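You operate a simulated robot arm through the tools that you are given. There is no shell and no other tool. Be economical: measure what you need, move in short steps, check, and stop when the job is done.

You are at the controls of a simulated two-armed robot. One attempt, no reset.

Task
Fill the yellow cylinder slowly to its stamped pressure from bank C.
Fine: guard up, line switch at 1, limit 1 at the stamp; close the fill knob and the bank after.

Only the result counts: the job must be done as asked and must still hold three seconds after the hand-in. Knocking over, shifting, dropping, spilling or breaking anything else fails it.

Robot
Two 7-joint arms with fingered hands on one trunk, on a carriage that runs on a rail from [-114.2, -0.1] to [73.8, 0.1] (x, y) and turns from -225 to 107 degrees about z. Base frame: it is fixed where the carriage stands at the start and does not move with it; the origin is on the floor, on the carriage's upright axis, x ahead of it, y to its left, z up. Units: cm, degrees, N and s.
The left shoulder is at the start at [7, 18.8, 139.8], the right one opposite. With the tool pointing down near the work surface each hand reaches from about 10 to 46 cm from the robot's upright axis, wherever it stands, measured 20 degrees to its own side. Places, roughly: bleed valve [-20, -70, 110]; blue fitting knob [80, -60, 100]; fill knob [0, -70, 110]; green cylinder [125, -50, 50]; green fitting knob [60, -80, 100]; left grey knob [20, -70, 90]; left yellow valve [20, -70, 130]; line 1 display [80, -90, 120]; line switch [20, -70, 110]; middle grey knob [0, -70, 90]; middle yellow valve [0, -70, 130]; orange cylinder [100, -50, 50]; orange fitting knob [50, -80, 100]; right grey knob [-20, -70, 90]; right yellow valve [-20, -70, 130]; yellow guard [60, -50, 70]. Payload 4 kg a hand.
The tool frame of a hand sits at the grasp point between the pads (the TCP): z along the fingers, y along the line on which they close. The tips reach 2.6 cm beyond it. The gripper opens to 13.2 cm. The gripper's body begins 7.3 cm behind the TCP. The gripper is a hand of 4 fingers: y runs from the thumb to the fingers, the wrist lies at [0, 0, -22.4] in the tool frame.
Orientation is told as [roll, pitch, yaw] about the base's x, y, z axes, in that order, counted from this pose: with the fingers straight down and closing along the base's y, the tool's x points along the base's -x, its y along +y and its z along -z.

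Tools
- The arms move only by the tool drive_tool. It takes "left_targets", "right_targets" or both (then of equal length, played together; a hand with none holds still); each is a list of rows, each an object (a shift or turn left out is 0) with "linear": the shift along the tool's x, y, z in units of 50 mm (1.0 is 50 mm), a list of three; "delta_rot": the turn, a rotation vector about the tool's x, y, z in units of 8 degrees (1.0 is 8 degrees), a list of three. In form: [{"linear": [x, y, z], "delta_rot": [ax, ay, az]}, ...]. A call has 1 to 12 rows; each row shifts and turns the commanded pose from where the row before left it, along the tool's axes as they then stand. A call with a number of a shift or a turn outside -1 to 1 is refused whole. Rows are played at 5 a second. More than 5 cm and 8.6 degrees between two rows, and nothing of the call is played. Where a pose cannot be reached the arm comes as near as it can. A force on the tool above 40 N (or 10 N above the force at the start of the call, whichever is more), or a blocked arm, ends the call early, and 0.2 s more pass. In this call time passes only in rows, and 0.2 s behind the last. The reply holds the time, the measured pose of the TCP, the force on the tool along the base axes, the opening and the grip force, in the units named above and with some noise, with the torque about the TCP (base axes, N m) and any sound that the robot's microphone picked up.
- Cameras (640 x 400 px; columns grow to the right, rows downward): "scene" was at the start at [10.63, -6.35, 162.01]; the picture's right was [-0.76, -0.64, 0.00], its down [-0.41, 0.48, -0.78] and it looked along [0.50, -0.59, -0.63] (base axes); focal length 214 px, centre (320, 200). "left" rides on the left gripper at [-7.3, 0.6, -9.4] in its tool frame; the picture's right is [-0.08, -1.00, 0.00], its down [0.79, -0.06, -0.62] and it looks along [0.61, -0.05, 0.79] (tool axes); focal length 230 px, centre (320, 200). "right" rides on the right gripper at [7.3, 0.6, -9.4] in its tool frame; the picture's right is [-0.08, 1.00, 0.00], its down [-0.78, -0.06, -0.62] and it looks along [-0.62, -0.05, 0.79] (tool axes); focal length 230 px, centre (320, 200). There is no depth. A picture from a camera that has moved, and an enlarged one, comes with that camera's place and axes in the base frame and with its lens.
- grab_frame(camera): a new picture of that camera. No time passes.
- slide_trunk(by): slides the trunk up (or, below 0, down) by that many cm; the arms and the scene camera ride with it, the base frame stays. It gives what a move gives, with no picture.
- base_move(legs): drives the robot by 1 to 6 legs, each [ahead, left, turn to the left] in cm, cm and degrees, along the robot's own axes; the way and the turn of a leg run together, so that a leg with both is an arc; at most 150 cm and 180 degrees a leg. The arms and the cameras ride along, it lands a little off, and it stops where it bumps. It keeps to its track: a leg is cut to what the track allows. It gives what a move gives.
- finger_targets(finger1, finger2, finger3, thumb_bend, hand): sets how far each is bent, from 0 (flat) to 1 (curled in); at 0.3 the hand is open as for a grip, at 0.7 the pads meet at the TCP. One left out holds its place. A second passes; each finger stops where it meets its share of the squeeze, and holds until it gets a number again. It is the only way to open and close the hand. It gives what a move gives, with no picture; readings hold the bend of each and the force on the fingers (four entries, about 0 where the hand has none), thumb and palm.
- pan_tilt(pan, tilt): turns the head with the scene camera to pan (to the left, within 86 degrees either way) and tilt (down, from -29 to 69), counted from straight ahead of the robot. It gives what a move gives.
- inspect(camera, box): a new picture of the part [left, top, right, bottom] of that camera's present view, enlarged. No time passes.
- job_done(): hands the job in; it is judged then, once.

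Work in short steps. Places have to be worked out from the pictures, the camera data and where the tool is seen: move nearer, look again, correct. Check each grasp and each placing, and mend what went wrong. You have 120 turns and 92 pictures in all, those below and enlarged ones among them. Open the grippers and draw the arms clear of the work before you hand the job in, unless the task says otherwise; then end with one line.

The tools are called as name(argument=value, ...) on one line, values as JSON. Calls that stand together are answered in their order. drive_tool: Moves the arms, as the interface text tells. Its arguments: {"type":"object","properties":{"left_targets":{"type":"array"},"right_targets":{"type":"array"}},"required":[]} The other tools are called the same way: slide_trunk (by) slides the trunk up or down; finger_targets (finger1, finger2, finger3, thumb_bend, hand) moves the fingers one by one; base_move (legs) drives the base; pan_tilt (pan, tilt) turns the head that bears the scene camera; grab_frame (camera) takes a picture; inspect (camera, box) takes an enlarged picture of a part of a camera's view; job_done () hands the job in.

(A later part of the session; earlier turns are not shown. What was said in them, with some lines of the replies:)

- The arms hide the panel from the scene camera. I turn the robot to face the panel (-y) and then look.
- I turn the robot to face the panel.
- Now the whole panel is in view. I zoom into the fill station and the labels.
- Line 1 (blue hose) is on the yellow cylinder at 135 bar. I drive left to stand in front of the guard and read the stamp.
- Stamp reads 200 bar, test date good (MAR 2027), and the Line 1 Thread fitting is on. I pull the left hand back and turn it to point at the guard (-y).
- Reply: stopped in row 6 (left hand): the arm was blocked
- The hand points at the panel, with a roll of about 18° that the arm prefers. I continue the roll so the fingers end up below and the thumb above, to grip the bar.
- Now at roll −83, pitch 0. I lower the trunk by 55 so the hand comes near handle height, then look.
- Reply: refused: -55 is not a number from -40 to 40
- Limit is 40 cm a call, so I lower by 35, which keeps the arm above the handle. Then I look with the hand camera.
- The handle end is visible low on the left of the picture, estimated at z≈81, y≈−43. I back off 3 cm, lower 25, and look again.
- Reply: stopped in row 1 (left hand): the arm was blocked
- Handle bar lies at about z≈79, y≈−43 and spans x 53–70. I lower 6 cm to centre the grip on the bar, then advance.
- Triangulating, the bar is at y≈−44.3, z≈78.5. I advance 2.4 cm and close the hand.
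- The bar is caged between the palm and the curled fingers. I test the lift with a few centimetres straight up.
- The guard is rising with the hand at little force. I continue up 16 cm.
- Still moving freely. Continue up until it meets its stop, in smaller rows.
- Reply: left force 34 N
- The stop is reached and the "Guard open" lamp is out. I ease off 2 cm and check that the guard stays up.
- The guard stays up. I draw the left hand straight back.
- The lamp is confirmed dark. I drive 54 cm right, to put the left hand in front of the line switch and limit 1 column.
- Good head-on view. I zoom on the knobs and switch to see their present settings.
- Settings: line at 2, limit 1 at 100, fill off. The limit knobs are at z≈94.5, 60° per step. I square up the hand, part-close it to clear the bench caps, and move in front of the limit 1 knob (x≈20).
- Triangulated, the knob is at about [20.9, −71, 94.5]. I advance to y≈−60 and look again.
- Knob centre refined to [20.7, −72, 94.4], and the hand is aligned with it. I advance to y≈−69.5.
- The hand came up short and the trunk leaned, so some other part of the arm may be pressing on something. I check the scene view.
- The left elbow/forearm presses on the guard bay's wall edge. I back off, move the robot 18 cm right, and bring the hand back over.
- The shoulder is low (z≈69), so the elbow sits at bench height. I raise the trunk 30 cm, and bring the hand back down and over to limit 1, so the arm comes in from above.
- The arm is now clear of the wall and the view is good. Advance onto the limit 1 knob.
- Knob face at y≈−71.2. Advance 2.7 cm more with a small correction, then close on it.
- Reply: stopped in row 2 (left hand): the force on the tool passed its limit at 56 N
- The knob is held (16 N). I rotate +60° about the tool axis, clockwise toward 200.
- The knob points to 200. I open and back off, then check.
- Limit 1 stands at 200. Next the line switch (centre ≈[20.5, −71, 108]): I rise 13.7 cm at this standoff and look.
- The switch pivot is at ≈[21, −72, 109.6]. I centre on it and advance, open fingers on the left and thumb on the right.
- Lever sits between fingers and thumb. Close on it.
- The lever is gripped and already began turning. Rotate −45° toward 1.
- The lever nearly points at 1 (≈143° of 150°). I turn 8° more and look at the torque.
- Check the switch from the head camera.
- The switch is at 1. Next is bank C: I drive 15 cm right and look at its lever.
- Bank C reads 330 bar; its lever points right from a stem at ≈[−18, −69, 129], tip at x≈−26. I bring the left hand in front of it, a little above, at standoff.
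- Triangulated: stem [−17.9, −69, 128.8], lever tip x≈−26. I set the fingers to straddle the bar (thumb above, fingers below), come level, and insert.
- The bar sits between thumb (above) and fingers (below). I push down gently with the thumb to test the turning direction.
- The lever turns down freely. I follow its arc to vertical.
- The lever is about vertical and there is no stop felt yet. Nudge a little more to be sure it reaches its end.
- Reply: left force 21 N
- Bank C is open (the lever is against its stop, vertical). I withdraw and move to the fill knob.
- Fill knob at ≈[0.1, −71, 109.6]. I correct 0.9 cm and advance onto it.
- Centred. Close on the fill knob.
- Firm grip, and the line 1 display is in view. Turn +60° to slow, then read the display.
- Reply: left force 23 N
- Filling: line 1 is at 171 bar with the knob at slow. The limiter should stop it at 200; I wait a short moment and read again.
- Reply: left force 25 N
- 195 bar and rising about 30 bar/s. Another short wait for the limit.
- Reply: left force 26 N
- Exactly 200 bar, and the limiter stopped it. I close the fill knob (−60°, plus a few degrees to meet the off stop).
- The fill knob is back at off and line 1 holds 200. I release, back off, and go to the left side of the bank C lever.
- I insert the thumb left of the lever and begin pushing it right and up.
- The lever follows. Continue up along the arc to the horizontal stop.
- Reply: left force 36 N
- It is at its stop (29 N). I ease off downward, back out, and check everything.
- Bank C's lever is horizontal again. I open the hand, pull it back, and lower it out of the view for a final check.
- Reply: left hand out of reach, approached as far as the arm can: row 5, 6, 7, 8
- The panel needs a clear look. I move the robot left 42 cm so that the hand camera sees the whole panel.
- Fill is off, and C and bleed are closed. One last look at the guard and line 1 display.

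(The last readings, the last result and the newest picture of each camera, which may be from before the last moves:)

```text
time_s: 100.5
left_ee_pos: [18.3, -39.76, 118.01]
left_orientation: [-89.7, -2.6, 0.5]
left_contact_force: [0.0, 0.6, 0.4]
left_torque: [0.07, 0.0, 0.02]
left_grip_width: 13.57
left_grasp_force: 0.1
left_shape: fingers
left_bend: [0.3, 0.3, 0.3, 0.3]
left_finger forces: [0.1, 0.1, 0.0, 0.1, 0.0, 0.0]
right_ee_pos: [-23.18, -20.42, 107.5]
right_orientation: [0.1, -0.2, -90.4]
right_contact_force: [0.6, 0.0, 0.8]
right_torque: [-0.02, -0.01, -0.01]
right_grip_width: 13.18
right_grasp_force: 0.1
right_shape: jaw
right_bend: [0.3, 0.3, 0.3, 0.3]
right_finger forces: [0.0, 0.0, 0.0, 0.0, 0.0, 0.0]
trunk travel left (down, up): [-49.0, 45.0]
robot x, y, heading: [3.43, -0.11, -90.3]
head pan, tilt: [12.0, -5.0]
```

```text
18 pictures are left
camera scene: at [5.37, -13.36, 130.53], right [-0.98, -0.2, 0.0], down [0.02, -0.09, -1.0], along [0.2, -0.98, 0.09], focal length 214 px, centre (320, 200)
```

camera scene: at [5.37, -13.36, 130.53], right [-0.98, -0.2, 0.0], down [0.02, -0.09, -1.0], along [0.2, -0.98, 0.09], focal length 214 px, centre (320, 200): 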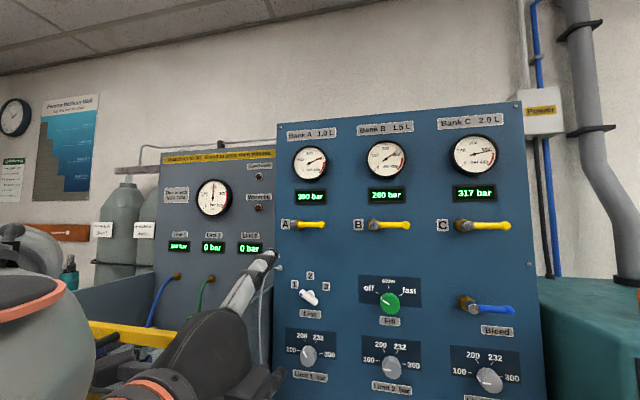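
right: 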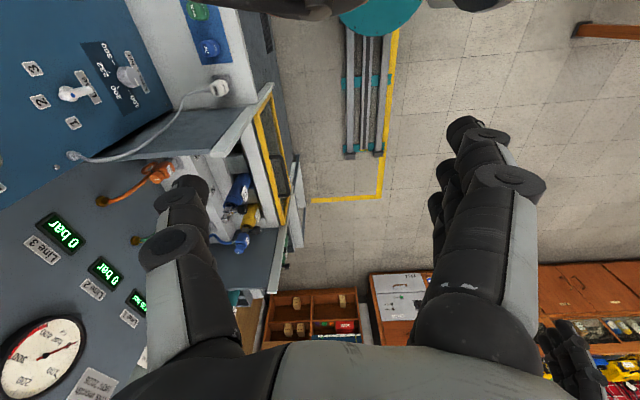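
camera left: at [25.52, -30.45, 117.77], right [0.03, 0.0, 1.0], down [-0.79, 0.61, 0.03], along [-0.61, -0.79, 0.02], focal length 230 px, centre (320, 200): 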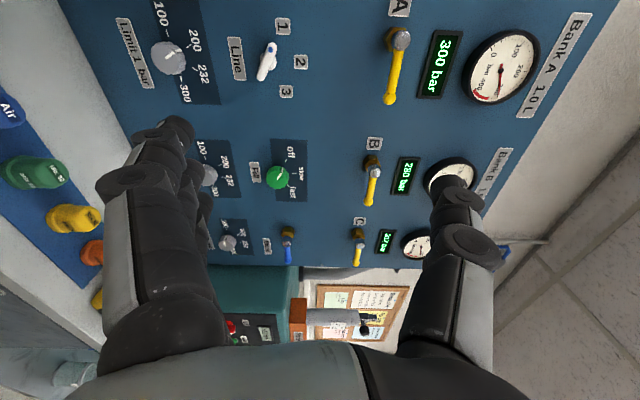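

inspect(camera="scene", box=[80, 140, 340, 370])

```text
1.74 times, centred on (210, 255) of scene
camera zoom: at [5.37, -13.36, 130.53], right [-0.98, -0.2, 0.0], down [0.02, -0.09, -1.0], along [0.2, -0.98, 0.09], focal length 373 px, centre (511, 104)
```

zoom: 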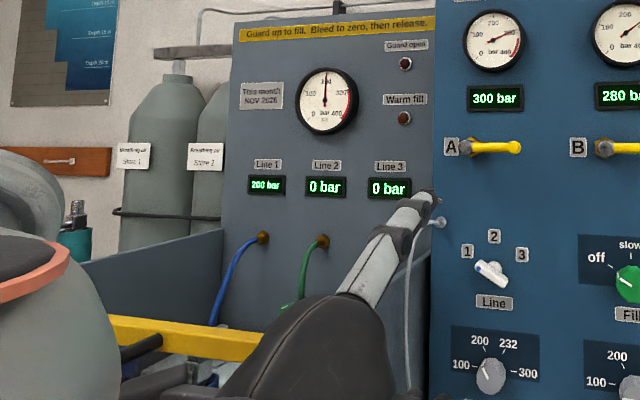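

Line 1 reads 200 bar, the guard is up with its lamp dark, the warm-fill lamp is dark, and the switch is at 1. Fill and bank C are closed, and the hands are open and clear. I hand it in.

job_done()

```text
The job is handed in.
```

The yellow cylinder was filled on slow from bank C to its stamped 200 bar, with the guard up, the line switch at 1 and limit 1 at 200. The fill knob and bank C are closed again, and the job is handed in.
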